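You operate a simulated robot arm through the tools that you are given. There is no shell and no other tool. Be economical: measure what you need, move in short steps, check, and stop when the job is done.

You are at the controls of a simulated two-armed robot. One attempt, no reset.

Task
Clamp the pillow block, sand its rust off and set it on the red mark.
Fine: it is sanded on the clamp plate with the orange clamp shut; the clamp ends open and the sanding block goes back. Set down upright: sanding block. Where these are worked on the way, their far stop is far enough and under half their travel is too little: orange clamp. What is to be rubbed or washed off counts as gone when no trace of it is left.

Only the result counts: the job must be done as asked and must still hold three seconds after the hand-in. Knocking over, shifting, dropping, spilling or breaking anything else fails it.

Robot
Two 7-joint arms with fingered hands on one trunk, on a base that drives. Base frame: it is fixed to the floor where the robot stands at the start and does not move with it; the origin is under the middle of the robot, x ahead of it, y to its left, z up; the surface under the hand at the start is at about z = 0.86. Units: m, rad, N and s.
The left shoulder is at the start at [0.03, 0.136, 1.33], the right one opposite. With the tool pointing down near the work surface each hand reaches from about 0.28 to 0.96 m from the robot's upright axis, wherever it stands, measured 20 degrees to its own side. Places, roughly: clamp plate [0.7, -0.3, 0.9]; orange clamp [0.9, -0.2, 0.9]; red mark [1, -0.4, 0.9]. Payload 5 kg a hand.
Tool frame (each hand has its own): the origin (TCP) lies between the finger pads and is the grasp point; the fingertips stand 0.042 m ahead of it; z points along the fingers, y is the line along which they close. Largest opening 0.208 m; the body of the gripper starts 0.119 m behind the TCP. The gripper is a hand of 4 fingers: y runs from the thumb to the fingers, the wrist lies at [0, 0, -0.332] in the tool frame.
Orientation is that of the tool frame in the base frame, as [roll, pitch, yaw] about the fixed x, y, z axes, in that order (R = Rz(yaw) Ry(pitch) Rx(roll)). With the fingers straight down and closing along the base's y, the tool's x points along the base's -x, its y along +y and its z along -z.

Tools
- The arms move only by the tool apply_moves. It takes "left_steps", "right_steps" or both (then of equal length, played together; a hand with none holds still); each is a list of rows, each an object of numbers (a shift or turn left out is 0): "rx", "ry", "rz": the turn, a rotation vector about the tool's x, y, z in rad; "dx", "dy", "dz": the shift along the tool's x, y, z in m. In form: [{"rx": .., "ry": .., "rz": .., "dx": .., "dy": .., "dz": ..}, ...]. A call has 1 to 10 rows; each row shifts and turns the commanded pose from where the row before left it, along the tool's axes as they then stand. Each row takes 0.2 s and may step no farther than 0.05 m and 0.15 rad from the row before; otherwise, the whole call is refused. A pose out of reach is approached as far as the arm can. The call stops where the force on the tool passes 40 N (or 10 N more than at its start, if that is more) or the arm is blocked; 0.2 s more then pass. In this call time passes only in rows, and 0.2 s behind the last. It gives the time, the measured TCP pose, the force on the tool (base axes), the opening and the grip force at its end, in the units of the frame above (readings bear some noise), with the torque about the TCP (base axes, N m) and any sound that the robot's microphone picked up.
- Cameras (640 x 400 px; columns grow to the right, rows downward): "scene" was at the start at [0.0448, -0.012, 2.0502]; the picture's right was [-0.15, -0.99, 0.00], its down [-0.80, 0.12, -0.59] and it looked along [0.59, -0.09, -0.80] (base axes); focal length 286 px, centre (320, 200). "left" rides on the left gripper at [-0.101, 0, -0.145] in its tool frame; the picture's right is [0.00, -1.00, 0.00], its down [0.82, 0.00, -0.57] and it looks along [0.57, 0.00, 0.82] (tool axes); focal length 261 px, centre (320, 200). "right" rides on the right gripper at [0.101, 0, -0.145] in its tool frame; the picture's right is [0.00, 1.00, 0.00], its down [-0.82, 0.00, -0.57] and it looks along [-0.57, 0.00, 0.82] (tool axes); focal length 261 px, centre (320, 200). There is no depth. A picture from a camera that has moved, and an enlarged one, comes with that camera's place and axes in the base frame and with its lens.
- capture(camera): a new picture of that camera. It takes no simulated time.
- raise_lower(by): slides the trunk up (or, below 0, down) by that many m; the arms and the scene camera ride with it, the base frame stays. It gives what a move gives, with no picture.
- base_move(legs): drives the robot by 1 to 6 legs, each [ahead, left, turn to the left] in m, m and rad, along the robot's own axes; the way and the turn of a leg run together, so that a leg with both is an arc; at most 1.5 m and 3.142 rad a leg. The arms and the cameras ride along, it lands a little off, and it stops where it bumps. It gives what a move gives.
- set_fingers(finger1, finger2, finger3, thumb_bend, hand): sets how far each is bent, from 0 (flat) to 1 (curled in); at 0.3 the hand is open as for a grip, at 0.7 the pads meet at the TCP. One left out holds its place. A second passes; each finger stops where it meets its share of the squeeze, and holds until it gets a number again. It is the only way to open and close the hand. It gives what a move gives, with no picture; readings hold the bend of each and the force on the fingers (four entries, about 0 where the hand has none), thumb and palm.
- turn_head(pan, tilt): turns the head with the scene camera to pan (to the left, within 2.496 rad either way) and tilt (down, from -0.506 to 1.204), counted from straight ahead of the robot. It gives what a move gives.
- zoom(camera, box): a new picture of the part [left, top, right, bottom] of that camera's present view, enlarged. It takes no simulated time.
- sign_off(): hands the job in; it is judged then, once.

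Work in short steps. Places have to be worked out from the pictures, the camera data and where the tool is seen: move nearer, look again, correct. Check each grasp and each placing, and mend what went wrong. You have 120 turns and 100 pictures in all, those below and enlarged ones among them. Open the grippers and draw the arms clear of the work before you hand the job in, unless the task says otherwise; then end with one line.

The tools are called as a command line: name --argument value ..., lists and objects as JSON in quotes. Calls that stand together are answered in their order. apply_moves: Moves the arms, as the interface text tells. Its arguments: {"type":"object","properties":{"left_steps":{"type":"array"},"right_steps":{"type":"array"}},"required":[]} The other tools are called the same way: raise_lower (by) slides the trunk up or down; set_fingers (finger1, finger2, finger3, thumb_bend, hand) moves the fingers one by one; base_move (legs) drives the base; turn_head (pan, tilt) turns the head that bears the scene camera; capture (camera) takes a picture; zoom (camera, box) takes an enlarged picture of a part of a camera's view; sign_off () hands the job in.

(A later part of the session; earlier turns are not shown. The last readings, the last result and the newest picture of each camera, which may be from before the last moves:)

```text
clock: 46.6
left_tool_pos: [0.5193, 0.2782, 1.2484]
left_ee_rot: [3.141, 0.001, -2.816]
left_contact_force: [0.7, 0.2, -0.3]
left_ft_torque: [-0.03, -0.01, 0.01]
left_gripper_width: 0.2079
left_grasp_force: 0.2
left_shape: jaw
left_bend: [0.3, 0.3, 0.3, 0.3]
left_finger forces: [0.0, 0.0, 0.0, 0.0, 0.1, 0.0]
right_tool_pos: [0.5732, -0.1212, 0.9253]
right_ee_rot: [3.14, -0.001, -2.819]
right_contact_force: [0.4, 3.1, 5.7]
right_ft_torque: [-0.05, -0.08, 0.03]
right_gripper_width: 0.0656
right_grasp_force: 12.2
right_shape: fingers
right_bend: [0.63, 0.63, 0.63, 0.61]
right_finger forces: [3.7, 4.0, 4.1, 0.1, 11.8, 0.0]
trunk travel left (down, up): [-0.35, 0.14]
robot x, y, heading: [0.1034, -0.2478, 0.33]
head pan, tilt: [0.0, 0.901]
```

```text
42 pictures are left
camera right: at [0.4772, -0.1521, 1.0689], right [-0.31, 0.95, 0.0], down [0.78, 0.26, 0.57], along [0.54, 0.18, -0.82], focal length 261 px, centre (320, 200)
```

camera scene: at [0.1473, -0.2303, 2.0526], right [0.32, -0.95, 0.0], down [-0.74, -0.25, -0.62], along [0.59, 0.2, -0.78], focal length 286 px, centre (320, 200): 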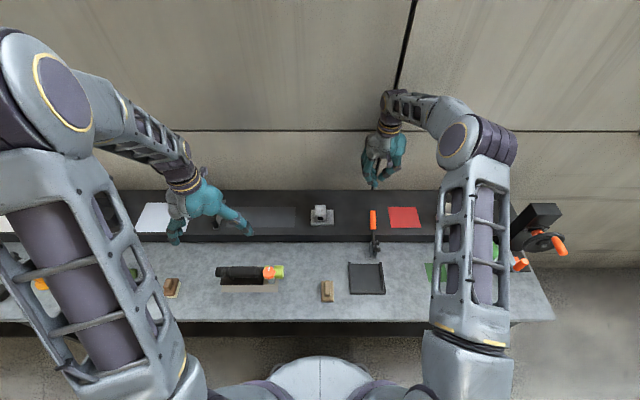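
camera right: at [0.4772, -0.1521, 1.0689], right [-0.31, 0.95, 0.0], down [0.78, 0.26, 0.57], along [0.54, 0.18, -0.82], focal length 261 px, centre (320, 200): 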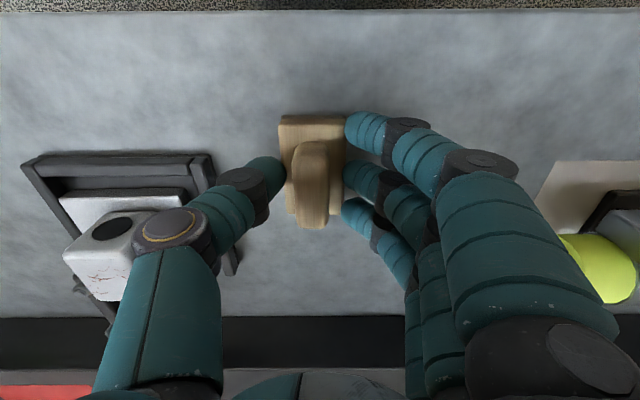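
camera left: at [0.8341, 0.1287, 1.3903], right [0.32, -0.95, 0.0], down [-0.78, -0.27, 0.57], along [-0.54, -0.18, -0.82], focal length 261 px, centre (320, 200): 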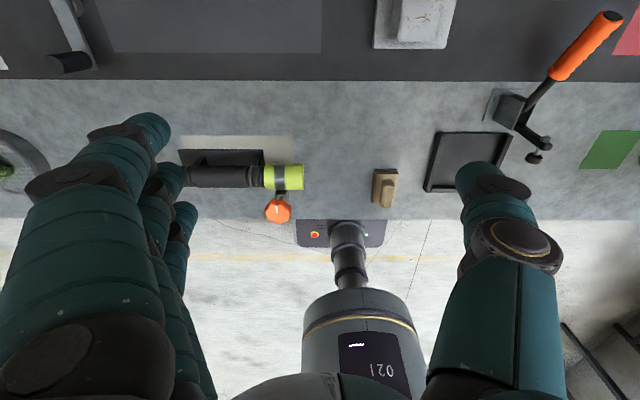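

Perfectly balanced (3×4 N against 12 N). I tighten a little and lift.

set_fingers --hand "right" --finger1 0.71 --finger2 0.71 --finger3 0.71 --thumb_bend 0.67

apply_moves --right_steps '[{"dz": -0.02}, {"dz": -0.04}, {"dz": -0.04}, {"dz": -0.04}]'

capture --camera "right"

zoom --camera "scene" --box '[300, 230, 400, 310]'

```text
clock: 47.6
left_tool_pos: [0.5179, 0.2775, 1.248]
left_ee_rot: [-3.141, -0.001, -2.815]
left_contact_force: [0.4, -0.1, 0.0]
left_ft_torque: [-0.02, -0.04, 0.03]
left_gripper_width: 0.2076
left_grasp_force: 0.1
left_shape: jaw
left_bend: [0.3, 0.3, 0.3, 0.3]
left_finger forces: [0.1, 0.1, 0.0, 0.1, 0.0, 0.0]
right_tool_pos: [0.5715, -0.1202, 0.9261]
right_ee_rot: [3.14, 0.002, -2.816]
right_contact_force: [-1.3, 7.2, 15.9]
right_ft_torque: [-0.06, -0.07, 0.05]
right_gripper_width: 0.0639
right_grasp_force: 27.2
right_shape: fingers
right_bend: [0.64, 0.64, 0.64, 0.63]
right_finger forces: [9.9, 10.0, 10.2, 0.0, 24.5, 0.0]
trunk travel left (down, up): [-0.35, 0.14]
robot x, y, heading: [0.0995, -0.2488, 0.33]
head pan, tilt: [0.0, 0.901]
```

```text
clock: 48.6
left_tool_pos: [0.5181, 0.2757, 1.2485]
left_ee_rot: [-3.141, 0.002, -2.816]
left_contact_force: [0.0, 0.0, 0.1]
left_ft_torque: [0.06, -0.07, 0.02]
left_gripper_width: 0.2078
left_grasp_force: 0.0
left_shape: jaw
left_bend: [0.3, 0.3, 0.3, 0.3]
left_finger forces: [0.0, 0.1, 0.1, 0.0, 0.0, 0.0]
right_tool_pos: [0.5719, -0.1237, 1.065]
right_ee_rot: [3.139, 0.0, -2.817]
right_contact_force: [-1.1, -1.0, -1.4]
right_ft_torque: [0.1, -0.07, 0.02]
right_gripper_width: 0.0571
right_grasp_force: 19.4
right_shape: fingers
right_bend: [0.66, 0.66, 0.66, 0.63]
right_finger forces: [5.7, 5.6, 5.9, 0.1, 21.4, 0.1]
trunk travel left (down, up): [-0.35, 0.14]
robot x, y, heading: [0.0989, -0.2502, 0.324]
head pan, tilt: [0.0, 0.901]
```

```text
41 pictures are left
camera right: at [0.4761, -0.1546, 1.209], right [-0.31, 0.95, 0.0], down [0.78, 0.26, 0.57], along [0.54, 0.18, -0.82], focal length 261 px, centre (320, 200)
```

right: 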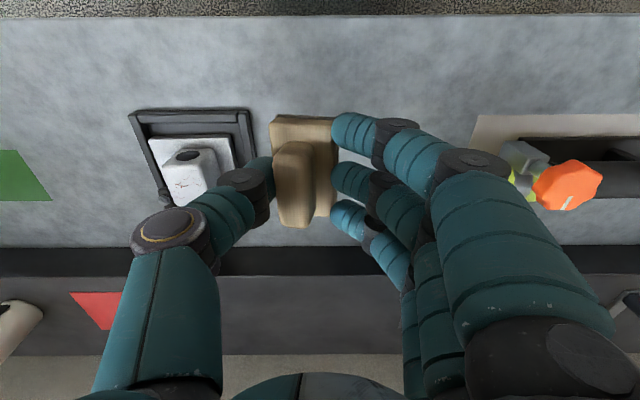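

```text
5.00 times, centred on (350, 270) of scene
camera zoom: at [0.1442, -0.2351, 2.0529], right [0.32, -0.95, 0.0], down [-0.74, -0.25, -0.62], along [0.59, 0.2, -0.78], focal length 1430 px, centre (170, -150)
```

zoom: 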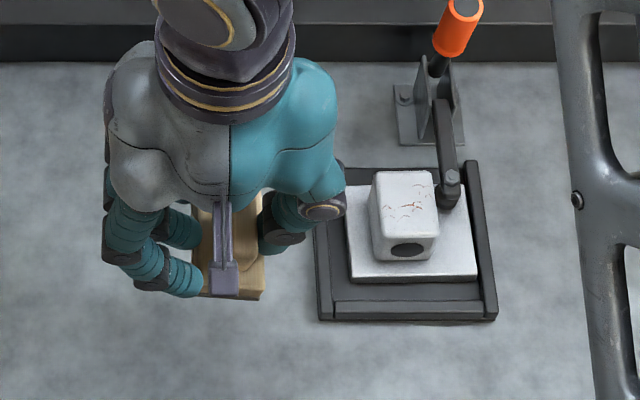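

Block held, shifted right in the hand a bit. Zoom to check its tilt.

zoom --camera "scene" --box '[324, 262, 374, 297]'

zoom --camera "right" --box '[240, 90, 380, 250]'

```text
11.43 times, centred on (349, 280) of scene
camera zoom: at [0.1442, -0.2351, 2.0529], right [0.32, -0.95, 0.0], down [-0.74, -0.25, -0.62], along [0.59, 0.2, -0.78], focal length 3268 px, centre (-11, -709)
```

zoom: 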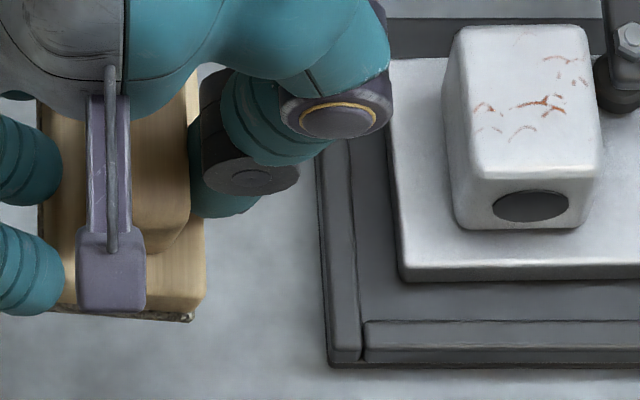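

```text
2.50 times, centred on (310, 170) of right
camera zoom: at [0.4761, -0.1546, 1.209], right [-0.31, 0.95, 0.0], down [0.78, 0.26, 0.57], along [0.54, 0.18, -0.82], focal length 652 px, centre (345, 275)
```

zoom: 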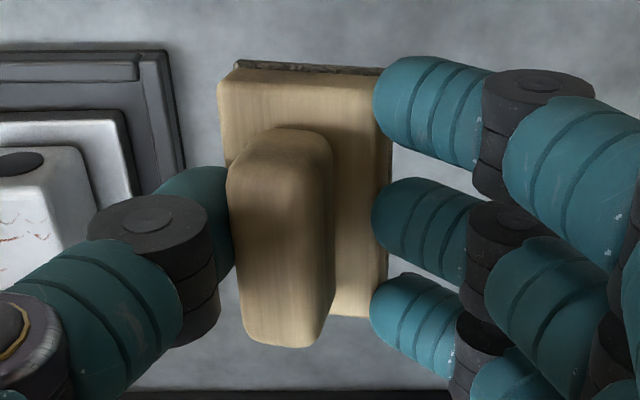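

The block is rolled about 15° (top leaning to the thumb). I carry it over the boss and counter-tilt the hand the other way (rx +0.25), then check.

apply_moves --right_steps '[{"dx": -0.012, "dy": -0.034, "dz": -0.01}, {"dx": -0.012, "dy": -0.034, "dz": -0.01}, {"dx": -0.012, "dy": -0.034}, {"dx": -0.012, "dy": -0.034}, {"rx": 0.13}, {"rx": 0.13}]'

zoom --camera "scene" --box '[338, 238, 402, 288]'

capture --camera "right"

```text
clock: 50.0
left_tool_pos: [0.5204, 0.2773, 1.2471]
left_ee_rot: [3.141, 0.001, -2.816]
left_contact_force: [0.0, 0.5, -0.1]
left_ft_torque: [-0.07, -0.05, -0.01]
left_gripper_width: 0.2077
left_grasp_force: 0.0
left_shape: jaw
left_bend: [0.3, 0.3, 0.3, 0.3]
left_finger forces: [0.0, 0.0, 0.0, 0.0, 0.0, 0.0]
right_tool_pos: [0.6594, -0.2364, 1.0817]
right_ee_rot: [-2.881, 0.0, -2.82]
right_contact_force: [0.8, -0.7, -0.4]
right_ft_torque: [0.07, 0.03, -0.01]
right_gripper_width: 0.0571
right_grasp_force: 19.1
right_shape: fingers
right_bend: [0.67, 0.66, 0.66, 0.63]
right_finger forces: [5.6, 5.7, 5.9, 0.0, 20.8, 0.1]
trunk travel left (down, up): [-0.35, 0.14]
robot x, y, heading: [0.0998, -0.2453, 0.326]
head pan, tilt: [0.0, 0.901]
```

```text
8.00 times, centred on (370, 263) of scene
camera zoom: at [0.146, -0.2327, 2.0527], right [0.32, -0.95, 0.0], down [-0.74, -0.25, -0.62], along [0.59, 0.2, -0.78], focal length 2287 px, centre (-80, -304)
```

zoom: 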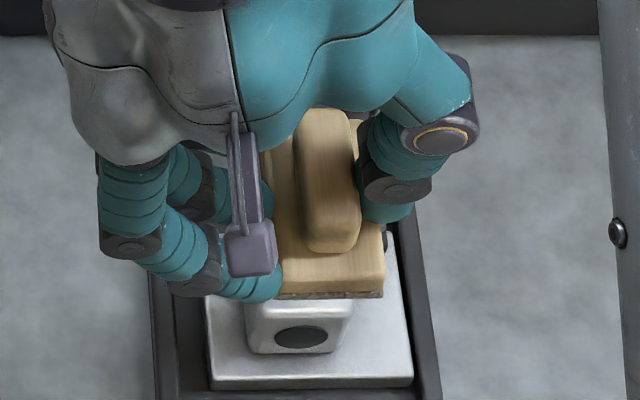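

```text
36 pictures are left
camera right: at [0.5528, -0.2312, 1.2218], right [-0.3, 0.92, -0.26], down [0.73, 0.4, 0.55], along [0.61, -0.02, -0.79], focal length 261 px, centre (320, 200)
```

right: 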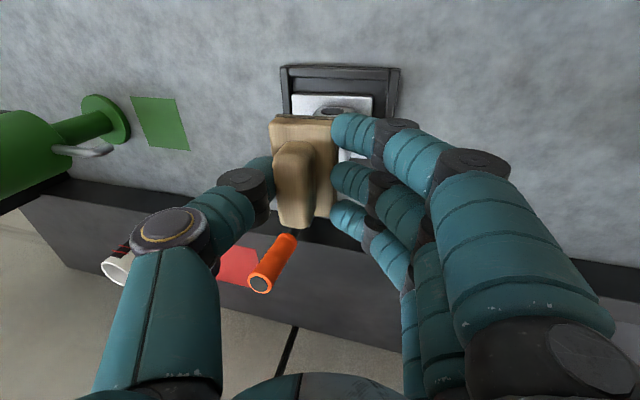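

Block is level now and centred on the boss (F≈0.557, L≈-0.462). I descend toward the boss top.

apply_moves --right_steps '[{"dy": 0.0065, "dz": 0.024}, {"dy": 0.0065, "dz": 0.024}, {"dy": 0.002, "dz": 0.008}]'

zoom --camera "scene" --box '[338, 238, 402, 288]'

```text
clock: 50.8
left_tool_pos: [0.5184, 0.2758, 1.2492]
left_ee_rot: [3.141, -0.001, -2.814]
left_contact_force: [0.6, -0.6, -0.2]
left_ft_torque: [-0.02, 0.02, 0.01]
left_gripper_width: 0.2079
left_grasp_force: 0.1
left_shape: jaw
left_bend: [0.3, 0.3, 0.3, 0.3]
left_finger forces: [0.1, 0.1, 0.1, 0.1, 0.1, 0.1]
right_tool_pos: [0.6589, -0.2372, 1.0262]
right_ee_rot: [-2.883, 0.0, -2.818]
right_contact_force: [0.0, 0.8, -1.8]
right_ft_torque: [0.02, 0.01, -0.03]
right_gripper_width: 0.0573
right_grasp_force: 18.4
right_shape: fingers
right_bend: [0.67, 0.66, 0.66, 0.63]
right_finger forces: [5.6, 5.6, 5.8, 0.1, 20.5, 0.0]
trunk travel left (down, up): [-0.35, 0.14]
robot x, y, heading: [0.101, -0.2506, 0.327]
head pan, tilt: [0.0, 0.901]
```

```text
8.00 times, centred on (370, 263) of scene
camera zoom: at [0.1457, -0.2343, 2.0528], right [0.32, -0.95, 0.0], down [-0.74, -0.25, -0.62], along [0.59, 0.2, -0.78], focal length 2287 px, centre (-80, -304)
```

zoom: 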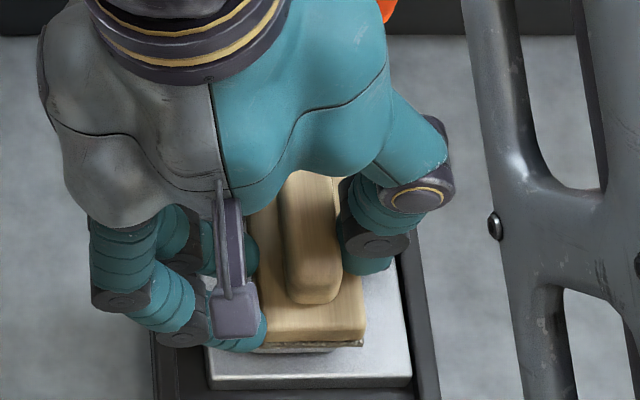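

Continue down in small steps until contact.

apply_moves --right_steps '[{"dy": 0.0015, "dz": 0.006}, {"dy": 0.0015, "dz": 0.006}]'

```text
clock: 51.4
left_tool_pos: [0.5186, 0.2778, 1.2479]
left_ee_rot: [3.14, 0.0, -2.815]
left_contact_force: [0.2, 0.3, 0.6]
left_ft_torque: [-0.01, 0.04, 0.01]
left_gripper_width: 0.2076
left_grasp_force: 0.1
left_shape: jaw
left_bend: [0.3, 0.3, 0.3, 0.3]
left_finger forces: [0.0, 0.1, 0.0, 0.0, 0.1, 0.0]
right_tool_pos: [0.659, -0.2348, 1.0129]
right_ee_rot: [-2.883, -0.001, -2.818]
right_contact_force: [0.6, 0.0, -1.5]
right_ft_torque: [-0.02, 0.02, -0.02]
right_gripper_width: 0.0576
right_grasp_force: 18.9
right_shape: fingers
right_bend: [0.67, 0.66, 0.66, 0.63]
right_finger forces: [5.5, 5.6, 5.8, 0.0, 20.6, 0.0]
trunk travel left (down, up): [-0.35, 0.14]
robot x, y, heading: [0.1017, -0.2451, 0.328]
head pan, tilt: [0.0, 0.901]
```

No contact yet; two smaller steps more.

apply_moves --right_steps '[{"dy": 0.001, "dz": 0.004}, {"dy": 0.001, "dz": 0.004}]'

```text
clock: 52.0
left_tool_pos: [0.5188, 0.2764, 1.2485]
left_ee_rot: [3.141, -0.002, -2.816]
left_contact_force: [0.9, 0.5, 0.4]
left_ft_torque: [-0.03, 0.03, -0.06]
left_gripper_width: 0.2077
left_grasp_force: 0.0
left_shape: jaw
left_bend: [0.3, 0.3, 0.3, 0.3]
left_finger forces: [0.0, 0.0, 0.0, 0.0, 0.0, 0.0]
right_tool_pos: [0.6595, -0.2353, 1.0063]
right_ee_rot: [-2.884, 0.0, -2.82]
right_contact_force: [0.4, 0.7, -1.5]
right_ft_torque: [0.0, 0.0, -0.01]
right_gripper_width: 0.0574
right_grasp_force: 19.0
right_shape: fingers
right_bend: [0.67, 0.66, 0.66, 0.63]
right_finger forces: [5.7, 5.5, 5.8, 0.0, 20.6, 0.0]
trunk travel left (down, up): [-0.35, 0.14]
robot x, y, heading: [0.1015, -0.2474, 0.327]
head pan, tilt: [0.0, 0.901]
```

apply_moves --right_steps '[{"dy": 0.001, "dz": 0.004}, {"dy": 0.0005, "dz": 0.002}]'

zoom --camera "scene" --box '[345, 248, 393, 288]'

```text
clock: 52.6
left_tool_pos: [0.519, 0.2767, 1.2499]
left_ee_rot: [3.14, 0.001, -2.816]
left_contact_force: [-0.5, 1.1, -0.5]
left_ft_torque: [-0.01, -0.02, 0.01]
left_gripper_width: 0.2076
left_grasp_force: 0.1
left_shape: jaw
left_bend: [0.3, 0.3, 0.3, 0.3]
left_finger forces: [0.1, 0.0, 0.1, 0.0, 0.0, 0.0]
right_tool_pos: [0.6607, -0.2367, 0.9994]
right_ee_rot: [-2.883, 0.001, -2.819]
right_contact_force: [-0.2, -0.1, -0.4]
right_ft_torque: [0.04, 0.0, 0.01]
right_gripper_width: 0.0573
right_grasp_force: 18.6
right_shape: fingers
right_bend: [0.67, 0.66, 0.66, 0.63]
right_finger forces: [5.6, 5.7, 5.8, 0.0, 20.5, 0.1]
trunk travel left (down, up): [-0.35, 0.14]
robot x, y, heading: [0.0996, -0.2483, 0.324]
head pan, tilt: [0.0, 0.901]
```

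```text
10.00 times, centred on (369, 268) of scene
camera zoom: at [0.1456, -0.234, 2.0528], right [0.32, -0.95, 0.0], down [-0.74, -0.25, -0.62], along [0.59, 0.2, -0.78], focal length 2859 px, centre (-170, -480)
```

zoom: 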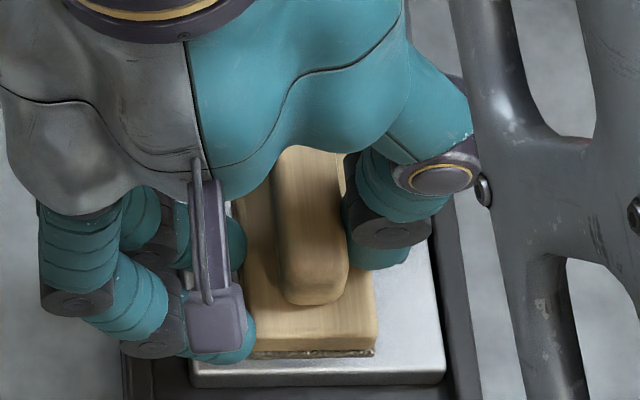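

Contact begins (weight unloading). Press slightly and begin short strokes along F.

apply_moves --right_steps '[{"dy": 0.001, "dz": 0.004}, {"dx": -0.012}, {"dx": 0.012}, {"dx": 0.012}]'

```text
clock: 53.6
left_tool_pos: [0.5175, 0.2772, 1.2493]
left_ee_rot: [-3.14, 0.0, -2.815]
left_contact_force: [-0.2, -0.7, 0.8]
left_ft_torque: [0.03, -0.05, -0.01]
left_gripper_width: 0.2077
left_grasp_force: 0.1
left_shape: jaw
left_bend: [0.3, 0.3, 0.3, 0.3]
left_finger forces: [0.0, 0.0, 0.1, 0.0, 0.1, 0.0]
right_tool_pos: [0.6476, -0.238, 0.9961]
right_ee_rot: [-2.882, 0.001, -2.817]
right_contact_force: [6.2, 5.6, 28.1]
right_ft_torque: [-0.31, -0.65, 0.17]
right_gripper_width: 0.0577
right_grasp_force: 26.7
right_shape: fingers
right_bend: [0.67, 0.67, 0.67, 0.63]
right_finger forces: [6.4, 8.0, 9.6, 0.0, 29.4, 0.0]
trunk travel left (down, up): [-0.35, 0.14]
robot x, y, heading: [0.101, -0.2469, 0.327]
head pan, tilt: [0.0, 0.901]
```

Pressing at 28 N, good sanding contact. I ease 1 mm and continue strokes in a pattern with small lateral offsets.

apply_moves --right_steps '[{"dx": -0.015, "dz": -0.001}, {"dx": -0.013}, {"dx": 0.013, "dy": 0.006, "dz": -0.0016}, {"dx": 0.015}, {"dx": -0.015, "dy": -0.006, "dz": 0.0016}, {"dx": -0.013}, {"dx": 0.013, "dy": -0.006, "dz": 0.0016}, {"dx": 0.015}, {"dx": -0.014}, {"dx": -0.014}]'

apply_moves --right_steps '[{"dx": 0.014, "dy": 0.006, "dz": -0.0016}, {"dx": 0.014}, {"dx": -0.014}, {"dx": -0.014}, {"dx": 0.014}, {"dx": 0.014}, {"dx": -0.014}]'

```text
clock: 55.8
left_tool_pos: [0.5176, 0.2757, 1.2496]
left_ee_rot: [3.141, 0.0, -2.815]
left_contact_force: [-0.2, 0.5, 0.0]
left_ft_torque: [-0.02, 0.0, -0.01]
left_gripper_width: 0.2078
left_grasp_force: 0.0
left_shape: jaw
left_bend: [0.3, 0.3, 0.3, 0.3]
left_finger forces: [0.0, 0.0, 0.0, 0.0, 0.0, 0.0]
right_tool_pos: [0.6783, -0.2363, 0.9961]
right_ee_rot: [-2.883, -0.001, -2.818]
right_contact_force: [-1.2, -1.5, 4.1]
right_ft_torque: [-0.06, 0.04, -0.02]
right_gripper_width: 0.0575
right_grasp_force: 20.7
right_shape: fingers
right_bend: [0.67, 0.67, 0.67, 0.63]
right_finger forces: [6.2, 6.4, 6.5, 0.1, 24.3, 0.1]
trunk travel left (down, up): [-0.35, 0.14]
robot x, y, heading: [0.1039, -0.2473, 0.325]
head pan, tilt: [0.0, 0.901]
```

```text
clock: 57.4
left_tool_pos: [0.5175, 0.2757, 1.249]
left_ee_rot: [-3.141, 0.0, -2.815]
left_contact_force: [0.5, -0.3, 0.2]
left_ft_torque: [0.03, 0.09, 0.02]
left_gripper_width: 0.2081
left_grasp_force: 0.0
left_shape: jaw
left_bend: [0.3, 0.3, 0.3, 0.3]
left_finger forces: [0.0, 0.0, 0.0, 0.0, 0.0, 0.0]
right_tool_pos: [0.6595, -0.236, 0.9958]
right_ee_rot: [-2.883, 0.001, -2.821]
right_contact_force: [-8.9, -0.8, 23.6]
right_ft_torque: [-0.31, 0.21, -0.09]
right_gripper_width: 0.0575
right_grasp_force: 26.6
right_shape: fingers
right_bend: [0.67, 0.67, 0.67, 0.63]
right_finger forces: [7.9, 8.3, 8.9, 0.0, 28.9, 0.0]
trunk travel left (down, up): [-0.35, 0.14]
robot x, y, heading: [0.1036, -0.2493, 0.325]
head pan, tilt: [0.0, 0.901]
```

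Lift and draw back to inspect the boss top.

apply_moves --right_steps '[{"dy": -0.008, "dz": -0.03}, {"dy": -0.008, "dz": -0.03}, {"dy": 0.045, "dz": -0.012}, {"dy": 0.045, "dz": -0.012}, {"dy": 0.03, "dz": -0.008}]'

zoom --camera "scene" --box '[345, 240, 401, 290]'

```text
clock: 58.6
left_tool_pos: [0.5191, 0.2764, 1.247]
left_ee_rot: [-3.14, 0.001, -2.816]
left_contact_force: [-0.8, 0.7, 0.2]
left_ft_torque: [-0.11, -0.07, 0.0]
left_gripper_width: 0.2078
left_grasp_force: 0.0
left_shape: jaw
left_bend: [0.3, 0.3, 0.3, 0.3]
left_finger forces: [0.0, 0.1, 0.0, 0.1, 0.0, 0.0]
right_tool_pos: [0.6224, -0.1154, 1.0599]
right_ee_rot: [-2.882, 0.0, -2.818]
right_contact_force: [0.5, -0.9, -1.2]
right_ft_torque: [0.04, 0.02, -0.05]
right_gripper_width: 0.0575
right_grasp_force: 20.0
right_shape: fingers
right_bend: [0.67, 0.67, 0.67, 0.63]
right_finger forces: [5.8, 5.8, 5.7, 0.0, 22.3, 0.0]
trunk travel left (down, up): [-0.35, 0.14]
robot x, y, heading: [0.1036, -0.2509, 0.322]
head pan, tilt: [0.0, 0.901]
```

```text
8.00 times, centred on (373, 265) of scene
camera zoom: at [0.1452, -0.2325, 2.0528], right [0.32, -0.95, 0.0], down [-0.74, -0.25, -0.62], along [0.59, 0.2, -0.78], focal length 2287 px, centre (-104, -320)
```

zoom: 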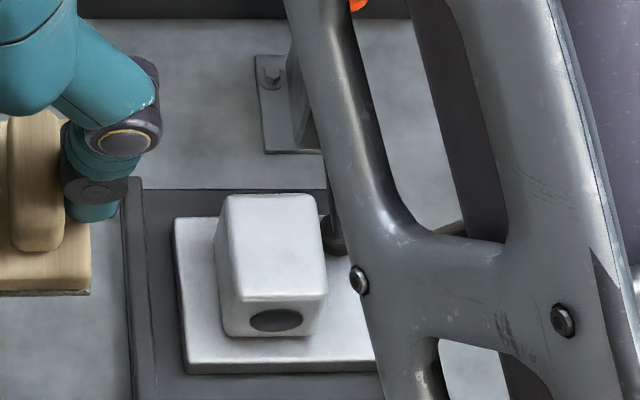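

The top looks clean. A tight zoom to verify no trace remains.

zoom --camera "scene" --box '[370, 262, 388, 284]'

capture --camera "right"

```text
16.00 times, centred on (379, 273) of scene
camera zoom: at [0.1452, -0.2325, 2.0528], right [0.32, -0.95, 0.0], down [-0.74, -0.25, -0.62], along [0.59, 0.2, -0.78], focal length 4574 px, centre (-624, -968)
```

zoom: 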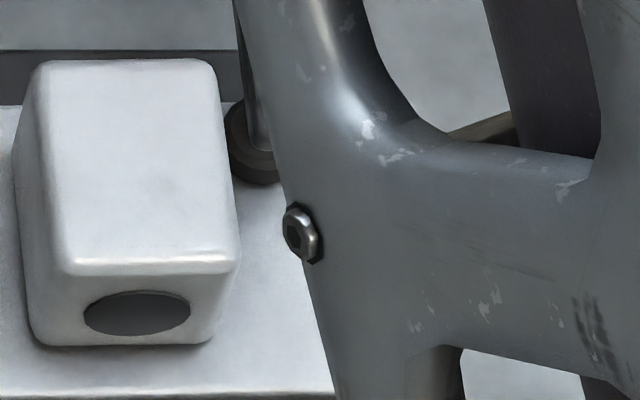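

```text
31 pictures are left
camera right: at [0.5156, -0.1109, 1.1972], right [-0.3, 0.92, -0.26], down [0.73, 0.4, 0.55], along [0.61, -0.02, -0.79], focal length 261 px, centre (320, 200)
```

right: 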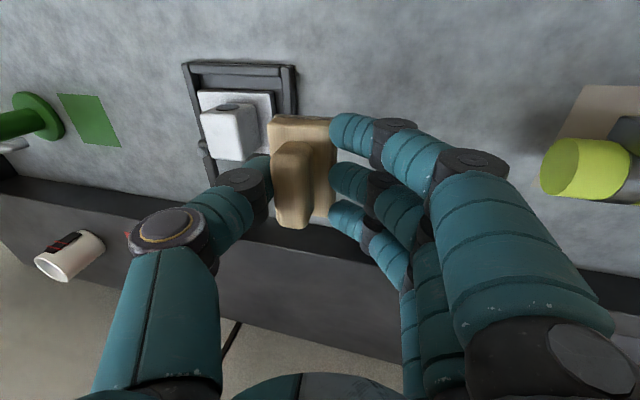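

Rust is gone. Now return the sanding block to its spot (F≈0.507, L≈-0.297).

apply_moves --right_steps '[{"dx": 0.018, "dy": 0.0206, "dz": 0.029}, {"dx": 0.018, "dy": 0.0206, "dz": 0.029}, {"dx": 0.018, "dy": 0.0206, "dz": 0.029}]'

zoom --camera "scene" --box '[300, 260, 390, 310]'

```text
clock: 59.4
left_tool_pos: [0.5187, 0.2769, 1.2482]
left_ee_rot: [3.14, 0.0, -2.814]
left_contact_force: [-0.1, 0.9, 0.2]
left_ft_torque: [-0.07, -0.07, -0.01]
left_gripper_width: 0.2078
left_grasp_force: 0.0
left_shape: jaw
left_bend: [0.3, 0.3, 0.3, 0.3]
left_finger forces: [0.0, 0.0, 0.1, 0.1, 0.0, 0.1]
right_tool_pos: [0.5602, -0.0984, 0.9572]
right_ee_rot: [-2.883, 0.001, -2.818]
right_contact_force: [0.8, 0.7, 0.6]
right_ft_torque: [-0.06, 0.05, -0.03]
right_gripper_width: 0.0574
right_grasp_force: 19.7
right_shape: fingers
right_bend: [0.67, 0.67, 0.67, 0.63]
right_finger forces: [5.7, 5.7, 5.7, 0.0, 21.9, 0.0]
trunk travel left (down, up): [-0.35, 0.14]
robot x, y, heading: [0.1012, -0.2475, 0.324]
head pan, tilt: [0.0, 0.901]
```

```text
7.11 times, centred on (345, 285) of scene
camera zoom: at [0.1451, -0.2326, 2.0528], right [0.32, -0.95, 0.0], down [-0.74, -0.25, -0.62], along [0.59, 0.2, -0.78], focal length 2033 px, centre (142, -404)
```

zoom: 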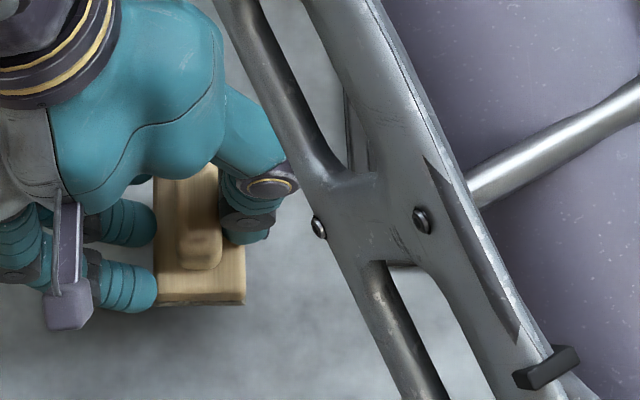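

Position matches within 2–3 mm. Lower to the bench.

apply_moves --right_steps '[{"dx": -0.002, "dy": 0.006, "dz": 0.016}, {"dy": 0.005, "dz": 0.0165}, {"dy": 0.001, "dz": 0.004}]'

```text
clock: 60.2
left_tool_pos: [0.5181, 0.2775, 1.2492]
left_ee_rot: [3.141, -0.001, -2.815]
left_contact_force: [0.2, 0.6, 0.4]
left_ft_torque: [0.03, -0.01, -0.04]
left_gripper_width: 0.2077
left_grasp_force: 0.0
left_shape: jaw
left_bend: [0.3, 0.3, 0.3, 0.3]
left_finger forces: [0.0, 0.1, 0.1, 0.0, 0.0, 0.0]
right_tool_pos: [0.5604, -0.0973, 0.9198]
right_ee_rot: [-2.884, -0.002, -2.82]
right_contact_force: [0.1, -0.5, 2.9]
right_ft_torque: [0.02, 0.03, -0.02]
right_gripper_width: 0.0576
right_grasp_force: 20.9
right_shape: fingers
right_bend: [0.67, 0.67, 0.67, 0.63]
right_finger forces: [6.3, 6.2, 6.2, 0.1, 22.9, 0.1]
trunk travel left (down, up): [-0.35, 0.14]
robot x, y, heading: [0.0995, -0.2514, 0.325]
head pan, tilt: [0.0, 0.901]
```

Just touching. Press 1.5 mm more and release in a small opening.

apply_moves --right_steps '[{"dy": 0.0004, "dz": 0.0015}]'

set_fingers --hand "right" --finger1 0.6 --finger2 0.6 --finger3 0.6 --thumb_bend 0.57

zoom --camera "scene" --box '[300, 260, 390, 310]'

capture --camera "right"

```text
clock: 60.6
left_tool_pos: [0.519, 0.2771, 1.2488]
left_ee_rot: [-3.141, 0.0, -2.814]
left_contact_force: [0.0, 0.0, 0.3]
left_ft_torque: [0.02, -0.02, 0.0]
left_gripper_width: 0.2078
left_grasp_force: 0.0
left_shape: jaw
left_bend: [0.3, 0.3, 0.3, 0.3]
left_finger forces: [0.0, 0.0, 0.0, 0.0, 0.0, 0.0]
right_tool_pos: [0.5606, -0.0979, 0.9179]
right_ee_rot: [-2.883, 0.0, -2.819]
right_contact_force: [0.8, -0.6, 11.3]
right_ft_torque: [-0.04, -0.02, 0.0]
right_gripper_width: 0.0574
right_grasp_force: 24.3
right_shape: fingers
right_bend: [0.67, 0.67, 0.67, 0.63]
right_finger forces: [7.7, 7.3, 7.2, 0.0, 26.9, 0.0]
trunk travel left (down, up): [-0.35, 0.14]
robot x, y, heading: [0.0994, -0.2489, 0.328]
head pan, tilt: [0.0, 0.901]
```

```text
clock: 61.6
left_tool_pos: [0.5177, 0.2771, 1.2483]
left_ee_rot: [3.14, 0.0, -2.815]
left_contact_force: [-0.5, 0.6, 0.2]
left_ft_torque: [0.02, 0.0, 0.02]
left_gripper_width: 0.208
left_grasp_force: 0.2
left_shape: jaw
left_bend: [0.3, 0.3, 0.3, 0.3]
left_finger forces: [0.1, 0.0, 0.1, 0.1, 0.0, 0.0]
right_tool_pos: [0.5599, -0.0965, 0.9185]
right_ee_rot: [-2.884, -0.001, -2.816]
right_contact_force: [-0.7, 5.6, 15.5]
right_ft_torque: [0.19, 0.07, -0.01]
right_gripper_width: 0.0782
right_grasp_force: 7.7
right_shape: fingers
right_bend: [0.6, 0.6, 0.6, 0.57]
right_finger forces: [3.6, 3.4, 2.8, 0.1, 5.2, 0.1]
trunk travel left (down, up): [-0.35, 0.14]
robot x, y, heading: [0.0965, -0.2485, 0.329]
head pan, tilt: [0.0, 0.901]
```

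```text
7.11 times, centred on (345, 285) of scene
camera zoom: at [0.1447, -0.2337, 2.0529], right [0.32, -0.95, 0.0], down [-0.74, -0.25, -0.62], along [0.59, 0.2, -0.78], focal length 2033 px, centre (142, -404)
```

zoom: 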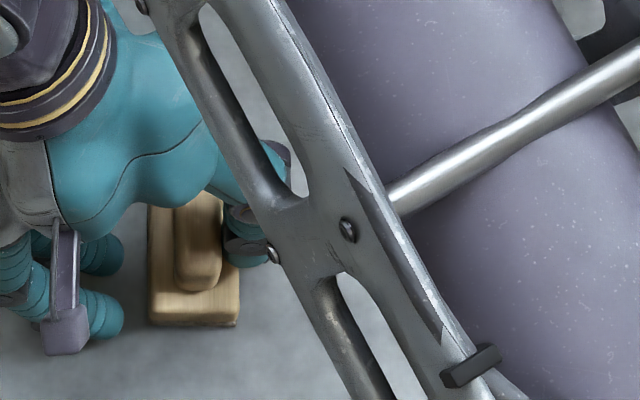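

```text
28 pictures are left
camera right: at [0.4537, -0.0924, 1.0576], right [-0.3, 0.92, -0.25], down [0.73, 0.4, 0.55], along [0.61, -0.02, -0.79], focal length 261 px, centre (320, 200)
```

right: 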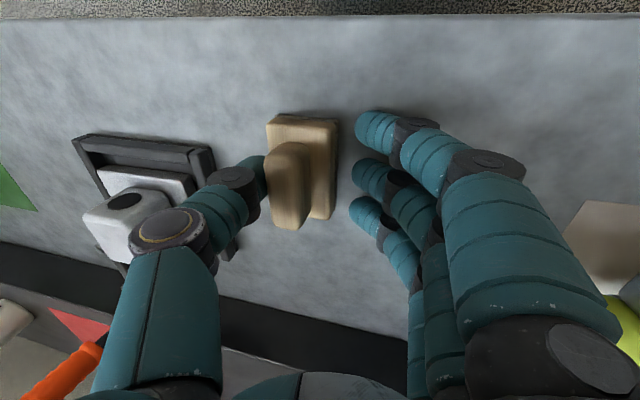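

Block stands where it was (within ~2 mm). I ease the thumb off, then lift away and straighten the hand.

apply_moves --right_steps '[{"dy": -0.0068, "dz": -0.002}, {"dy": -0.0025, "dz": -0.0097}, {"dy": -0.01, "dz": -0.035}, {"dy": -0.012, "dz": -0.045}, {"dy": -0.012, "dz": -0.045}, {"dy": -0.012, "dz": -0.045}, {"dy": -0.008, "dz": -0.03}, {"rx": -0.13}, {"rx": -0.13}]'

set_fingers --hand "right" --finger1 0.7 --finger2 0.7 --finger3 0.7 --thumb_bend 0.7

capture --camera "scene"

```text
clock: 63.6
left_tool_pos: [0.518, 0.2736, 1.2506]
left_ee_rot: [3.141, 0.001, -2.815]
left_contact_force: [0.8, -0.5, -0.2]
left_ft_torque: [0.13, 0.06, 0.0]
left_gripper_width: 0.2078
left_grasp_force: 0.1
left_shape: jaw
left_bend: [0.3, 0.3, 0.3, 0.3]
left_finger forces: [0.0, 0.0, 0.1, 0.0, 0.1, 0.0]
right_tool_pos: [0.5634, -0.1051, 1.1397]
right_ee_rot: [3.137, 0.001, -2.816]
right_contact_force: [-0.3, -1.0, 0.6]
right_ft_torque: [0.08, 0.05, -0.01]
right_gripper_width: 0.0801
right_grasp_force: 0.1
right_shape: fingers
right_bend: [0.6, 0.6, 0.6, 0.56]
right_finger forces: [0.0, 0.1, 0.1, 0.0, 0.1, 0.1]
trunk travel left (down, up): [-0.35, 0.14]
robot x, y, heading: [0.0973, -0.2476, 0.33]
head pan, tilt: [0.0, 0.901]
```

```text
clock: 64.6
left_tool_pos: [0.5182, 0.2766, 1.2484]
left_ee_rot: [3.141, -0.002, -2.815]
left_contact_force: [0.7, -0.4, -0.8]
left_ft_torque: [0.06, -0.01, 0.01]
left_gripper_width: 0.2078
left_grasp_force: 0.1
left_shape: jaw
left_bend: [0.3, 0.3, 0.3, 0.3]
left_finger forces: [0.0, 0.0, 0.0, 0.0, 0.1, 0.0]
right_tool_pos: [0.5625, -0.1048, 1.1411]
right_ee_rot: [3.14, 0.0, -2.819]
right_contact_force: [-0.3, 0.5, 0.0]
right_ft_torque: [0.06, 0.01, -0.04]
right_gripper_width: 0.0322
right_grasp_force: 0.1
right_shape: fingers
right_bend: [0.7, 0.7, 0.7, 0.7]
right_finger forces: [0.1, 0.0, 0.0, 0.1, 0.0, 0.0]
trunk travel left (down, up): [-0.35, 0.14]
robot x, y, heading: [0.1031, -0.2501, 0.32]
head pan, tilt: [0.0, 0.901]
```

```text
27 pictures are left
camera scene: at [0.1459, -0.2346, 2.0528], right [0.32, -0.95, 0.0], down [-0.74, -0.25, -0.62], along [0.59, 0.2, -0.78], focal length 286 px, centre (320, 200)
```

scene: 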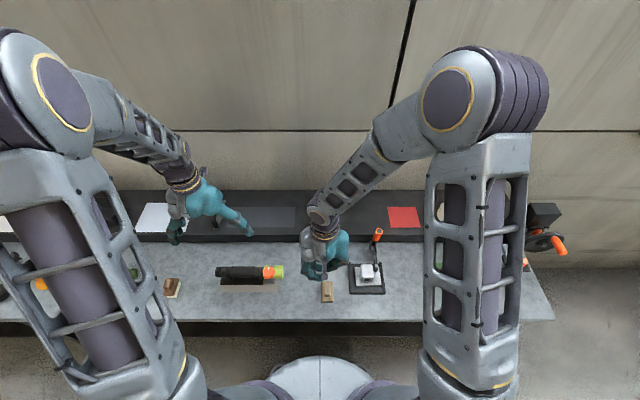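

Sanding block is back, standing on its base. Now move the fist to the near side of the clamp handle to open it.

apply_moves --right_steps '[{"dx": -0.0125, "dy": -0.041}, {"dx": -0.0125, "dy": -0.041}, {"dx": -0.0125, "dy": -0.041}, {"dx": -0.0125, "dy": -0.041}, {"dx": -0.0125, "dy": -0.041}, {"dx": -0.01, "dy": -0.041}, {"dz": 0.04}, {"dz": 0.04}, {"dz": 0.04}]'

capture --camera "right"

```text
clock: 66.6
left_tool_pos: [0.5199, 0.2755, 1.248]
left_ee_rot: [3.141, -0.001, -2.816]
left_contact_force: [0.5, 0.0, -0.2]
left_ft_torque: [-0.01, 0.07, -0.01]
left_gripper_width: 0.2078
left_grasp_force: 0.0
left_shape: jaw
left_bend: [0.3, 0.3, 0.3, 0.3]
left_finger forces: [0.1, 0.1, 0.0, 0.0, 0.1, 0.0]
right_tool_pos: [0.7134, -0.3133, 1.0214]
right_ee_rot: [3.141, 0.0, -2.818]
right_contact_force: [0.7, 0.0, 0.2]
right_ft_torque: [-0.02, 0.15, -0.02]
right_gripper_width: 0.0318
right_grasp_force: 0.1
right_shape: fingers
right_bend: [0.7, 0.7, 0.7, 0.7]
right_finger forces: [0.0, 0.0, 0.1, 0.0, 0.0, 0.0]
trunk travel left (down, up): [-0.35, 0.14]
robot x, y, heading: [0.0974, -0.2466, 0.327]
head pan, tilt: [0.0, 0.901]
```

```text
26 pictures are left
camera right: at [0.6182, -0.3446, 1.1654], right [-0.31, 0.95, 0.0], down [0.78, 0.26, 0.57], along [0.54, 0.18, -0.82], focal length 261 px, centre (320, 200)
```

right: 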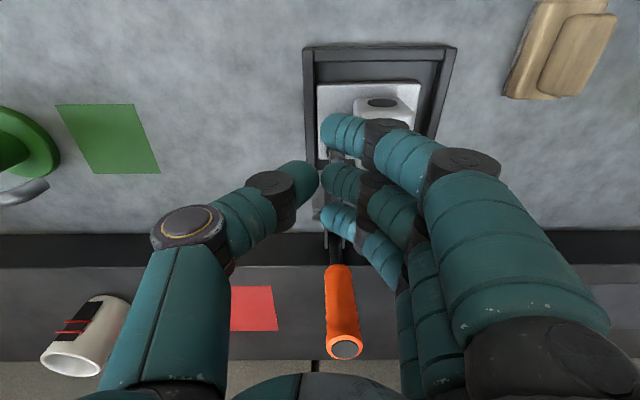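

Aligned. Push the handle back to its open stop.

apply_moves --right_steps '[{"dx": -0.024}, {"dx": -0.024}, {"dx": -0.024}, {"dx": -0.024}, {"dx": -0.024}, {"dx": -0.024}, {"dx": -0.024}, {"dx": -0.015}, {"dx": -0.01}]'

zoom --camera "scene" --box '[320, 200, 420, 290]'

```text
clock: 68.6
left_tool_pos: [0.5176, 0.2763, 1.2491]
left_ee_rot: [-3.139, 0.002, -2.815]
left_contact_force: [0.4, 0.7, -0.8]
left_ft_torque: [0.02, 0.01, 0.03]
left_gripper_width: 0.2079
left_grasp_force: 0.1
left_shape: jaw
left_bend: [0.3, 0.3, 0.3, 0.3]
left_finger forces: [0.0, 0.0, 0.0, 0.0, 0.1, 0.0]
right_tool_pos: [0.8922, -0.2534, 1.0185]
right_ee_rot: [3.139, -0.003, -2.818]
right_contact_force: [-12.9, -12.2, 10.5]
right_ft_torque: [-0.11, 0.02, -0.09]
right_gripper_width: 0.0318
right_grasp_force: 9.0
right_shape: fingers
right_bend: [0.7, 0.7, 0.72, 0.7]
right_finger forces: [0.1, 0.1, 17.7, 0.1, 0.0, 0.1]
trunk travel left (down, up): [-0.35, 0.14]
robot x, y, heading: [0.1009, -0.2503, 0.326]
head pan, tilt: [0.0, 0.901]
```

```text
4.44 times, centred on (370, 245) of scene
camera zoom: at [0.1437, -0.235, 2.0529], right [0.32, -0.95, 0.0], down [-0.74, -0.25, -0.62], along [0.59, 0.2, -0.78], focal length 1271 px, centre (98, 0)
```

zoom: 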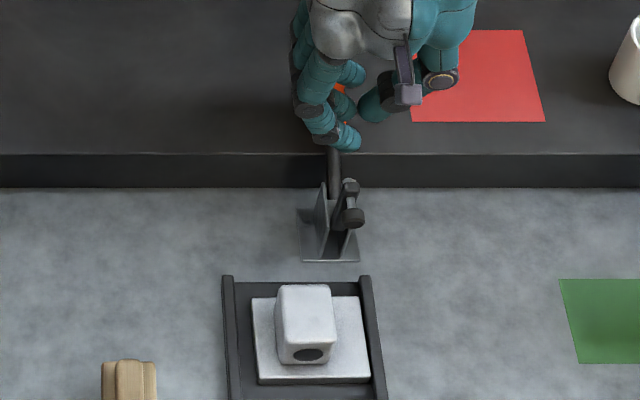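

Clamp is open at its stop. Now raise and hover over the boss with the hand partly open.

apply_moves --right_steps '[{"dx": 0.02, "dz": -0.02}, {"dz": -0.045}, {"dz": -0.045}, {"dz": -0.03}, {"dx": 0.045, "dy": 0.015}, {"dx": 0.045, "dy": 0.015}, {"dx": 0.045, "dy": 0.015}, {"dx": 0.044, "dy": 0.015}]'

set_fingers --hand "right" --finger1 0.5 --finger2 0.53 --finger3 0.5 --thumb_bend 0.53

apply_moves --right_steps '[{"dz": 0.045}, {"dz": 0.045}, {"dz": 0.045}]'

capture --camera "right"

```text
clock: 70.4
left_tool_pos: [0.5167, 0.2777, 1.2491]
left_ee_rot: [-3.141, 0.001, -2.815]
left_contact_force: [-0.4, 0.2, 0.0]
left_ft_torque: [-0.06, -0.14, 0.02]
left_gripper_width: 0.2078
left_grasp_force: 0.1
left_shape: jaw
left_bend: [0.3, 0.3, 0.3, 0.3]
left_finger forces: [0.1, 0.0, 0.0, 0.1, 0.0, 0.0]
right_tool_pos: [0.6829, -0.2574, 1.16]
right_ee_rot: [3.14, 0.002, -2.818]
right_contact_force: [-0.2, 0.4, -0.1]
right_ft_torque: [-0.01, -0.12, -0.02]
right_gripper_width: 0.0316
right_grasp_force: 0.1
right_shape: fingers
right_bend: [0.7, 0.7, 0.7, 0.7]
right_finger forces: [0.0, 0.0, 0.1, 0.0, 0.1, 0.0]
trunk travel left (down, up): [-0.35, 0.14]
robot x, y, heading: [0.0982, -0.251, 0.326]
head pan, tilt: [0.0, 0.901]
```

```text
clock: 71.4
left_tool_pos: [0.5184, 0.2768, 1.2479]
left_ee_rot: [3.14, 0.002, -2.816]
left_contact_force: [-0.9, 0.3, 0.3]
left_ft_torque: [0.0, -0.03, -0.01]
left_gripper_width: 0.2075
left_grasp_force: 0.1
left_shape: jaw
left_bend: [0.3, 0.3, 0.3, 0.3]
left_finger forces: [0.0, 0.1, 0.1, 0.0, 0.0, 0.1]
right_tool_pos: [0.6851, -0.2567, 1.1598]
right_ee_rot: [3.141, 0.0, -2.82]
right_contact_force: [0.1, 0.6, -0.1]
right_ft_torque: [0.02, -0.03, -0.01]
right_gripper_width: 0.1121
right_grasp_force: 0.0
right_shape: fingers
right_bend: [0.5, 0.53, 0.5, 0.53]
right_finger forces: [0.0, 0.0, 0.0, 0.1, 0.0, 0.0]
trunk travel left (down, up): [-0.35, 0.14]
robot x, y, heading: [0.0989, -0.2511, 0.324]
head pan, tilt: [0.0, 0.901]
```

```text
clock: 72.2
left_tool_pos: [0.5209, 0.2769, 1.247]
left_ee_rot: [-3.141, 0.0, -2.815]
left_contact_force: [0.4, -1.4, -0.5]
left_ft_torque: [-0.03, 0.07, 0.02]
left_gripper_width: 0.2076
left_grasp_force: 0.0
left_shape: jaw
left_bend: [0.3, 0.3, 0.3, 0.3]
left_finger forces: [0.0, 0.1, 0.1, 0.0, 0.1, 0.0]
right_tool_pos: [0.6869, -0.2572, 1.0223]
right_ee_rot: [3.14, -0.001, -2.819]
right_contact_force: [0.8, -0.2, -0.3]
right_ft_torque: [-0.09, 0.1, -0.02]
right_gripper_width: 0.1122
right_grasp_force: 0.1
right_shape: fingers
right_bend: [0.5, 0.53, 0.5, 0.53]
right_finger forces: [0.0, 0.0, 0.0, 0.0, 0.1, 0.0]
trunk travel left (down, up): [-0.35, 0.14]
robot x, y, heading: [0.0977, -0.2471, 0.328]
head pan, tilt: [0.0, 0.901]
```

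```text
24 pictures are left
camera right: at [0.5924, -0.2888, 1.1669], right [-0.31, 0.95, 0.0], down [0.78, 0.26, 0.57], along [0.54, 0.18, -0.82], focal length 261 px, centre (320, 200)
```

right: 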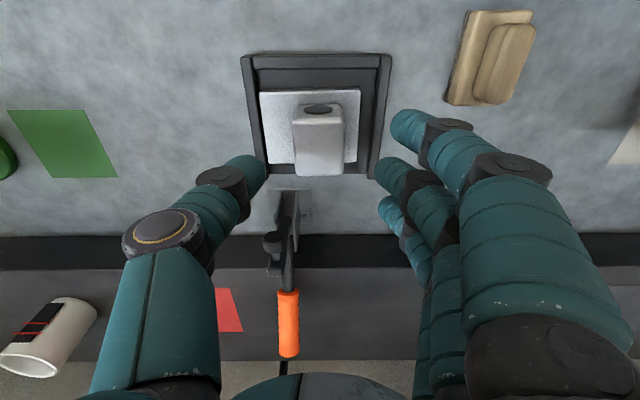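

Centred laterally; correct 4 mm toward the robot and descend to grip height.

apply_moves --right_steps '[{"dx": 0.004, "dz": 0.03}, {"dz": 0.03}, {"dz": 0.012}]'

set_fingers --hand "right" --finger1 0.54 --finger2 0.63 --finger3 0.54 --thumb_bend 0.62

capture --camera "right"

```text
clock: 73.0
left_tool_pos: [0.5189, 0.2763, 1.2491]
left_ee_rot: [3.141, 0.0, -2.814]
left_contact_force: [0.1, -0.6, 0.9]
left_ft_torque: [0.01, -0.02, 0.01]
left_gripper_width: 0.2079
left_grasp_force: 0.1
left_shape: jaw
left_bend: [0.3, 0.3, 0.3, 0.3]
left_finger forces: [0.0, 0.1, 0.0, 0.0, 0.0, 0.0]
right_tool_pos: [0.6834, -0.2562, 0.9519]
right_ee_rot: [3.14, 0.0, -2.819]
right_contact_force: [1.2, -0.4, 0.5]
right_ft_torque: [0.01, 0.04, 0.01]
right_gripper_width: 0.1121
right_grasp_force: 0.1
right_shape: fingers
right_bend: [0.5, 0.53, 0.5, 0.53]
right_finger forces: [0.0, 0.0, 0.0, 0.1, 0.1, 0.0]
trunk travel left (down, up): [-0.35, 0.14]
robot x, y, heading: [0.1039, -0.2494, 0.328]
head pan, tilt: [0.0, 0.901]
```

```text
clock: 74.0
left_tool_pos: [0.5185, 0.2766, 1.249]
left_ee_rot: [3.142, -0.001, -2.815]
left_contact_force: [-0.1, -0.7, 0.1]
left_ft_torque: [0.04, 0.0, 0.02]
left_gripper_width: 0.2078
left_grasp_force: 0.1
left_shape: jaw
left_bend: [0.3, 0.3, 0.3, 0.3]
left_finger forces: [0.1, 0.1, 0.0, 0.0, 0.1, 0.1]
right_tool_pos: [0.682, -0.2571, 0.9511]
right_ee_rot: [3.14, 0.002, -2.818]
right_contact_force: [-0.8, -1.2, -0.6]
right_ft_torque: [0.02, -0.01, 0.03]
right_gripper_width: 0.0856
right_grasp_force: 3.0
right_shape: fingers
right_bend: [0.54, 0.61, 0.54, 0.61]
right_finger forces: [0.1, 3.1, 0.1, 0.0, 3.4, 0.0]
trunk travel left (down, up): [-0.35, 0.14]
robot x, y, heading: [0.0995, -0.2488, 0.327]
head pan, tilt: [0.0, 0.901]
```

```text
23 pictures are left
camera right: at [0.5885, -0.2873, 1.0958], right [-0.31, 0.95, 0.0], down [0.78, 0.26, 0.57], along [0.54, 0.18, -0.82], focal length 261 px, centre (320, 200)
```

right: 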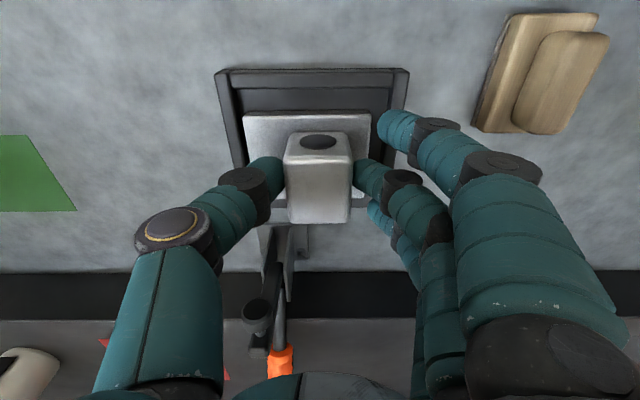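

Balanced contact. Tighten symmetrically, then a test lift.

set_fingers --hand "right" --finger2 0.7 --thumb_bend 0.66

apply_moves --right_steps '[{"dz": -0.012}, {"dz": -0.018}]'

capture --camera "right"

```text
clock: 75.0
left_tool_pos: [0.5192, 0.2766, 1.2481]
left_ee_rot: [-3.141, 0.001, -2.815]
left_contact_force: [0.9, -0.1, 0.2]
left_ft_torque: [0.0, -0.01, -0.01]
left_gripper_width: 0.208
left_grasp_force: 0.1
left_shape: jaw
left_bend: [0.3, 0.3, 0.3, 0.3]
left_finger forces: [0.0, 0.0, 0.1, 0.0, 0.0, 0.0]
right_tool_pos: [0.684, -0.2552, 0.9543]
right_ee_rot: [3.14, 0.001, -2.819]
right_contact_force: [1.0, 0.3, -1.2]
right_ft_torque: [0.02, 0.04, -0.01]
right_gripper_width: 0.0833
right_grasp_force: 10.9
right_shape: fingers
right_bend: [0.54, 0.61, 0.54, 0.63]
right_finger forces: [0.1, 10.8, 0.0, 0.0, 11.1, 0.1]
trunk travel left (down, up): [-0.35, 0.14]
robot x, y, heading: [0.1016, -0.2468, 0.325]
head pan, tilt: [0.0, 0.901]
```

```text
clock: 75.6
left_tool_pos: [0.5181, 0.2758, 1.2487]
left_ee_rot: [-3.141, 0.001, -2.818]
left_contact_force: [-0.6, -0.5, -0.1]
left_ft_torque: [0.03, -0.03, 0.01]
left_gripper_width: 0.208
left_grasp_force: 0.0
left_shape: jaw
left_bend: [0.3, 0.3, 0.3, 0.3]
left_finger forces: [0.0, 0.1, 0.0, 0.0, 0.0, 0.0]
right_tool_pos: [0.682, -0.2594, 0.983]
right_ee_rot: [3.14, 0.0, -2.82]
right_contact_force: [-0.8, -0.2, -4.3]
right_ft_torque: [0.01, 0.02, 0.01]
right_gripper_width: 0.0836
right_grasp_force: 11.2
right_shape: fingers
right_bend: [0.54, 0.61, 0.54, 0.63]
right_finger forces: [0.0, 11.0, 0.0, 0.0, 10.9, 0.0]
trunk travel left (down, up): [-0.35, 0.14]
robot x, y, heading: [0.1007, -0.2472, 0.323]
head pan, tilt: [0.0, 0.901]
```

```text
22 pictures are left
camera right: at [0.5875, -0.29, 1.1266], right [-0.31, 0.95, 0.0], down [0.78, 0.26, 0.57], along [0.54, 0.18, -0.82], focal length 261 px, centre (320, 200)
```

right: 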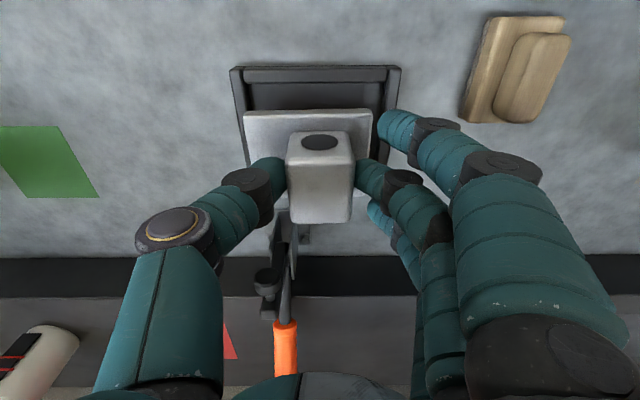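

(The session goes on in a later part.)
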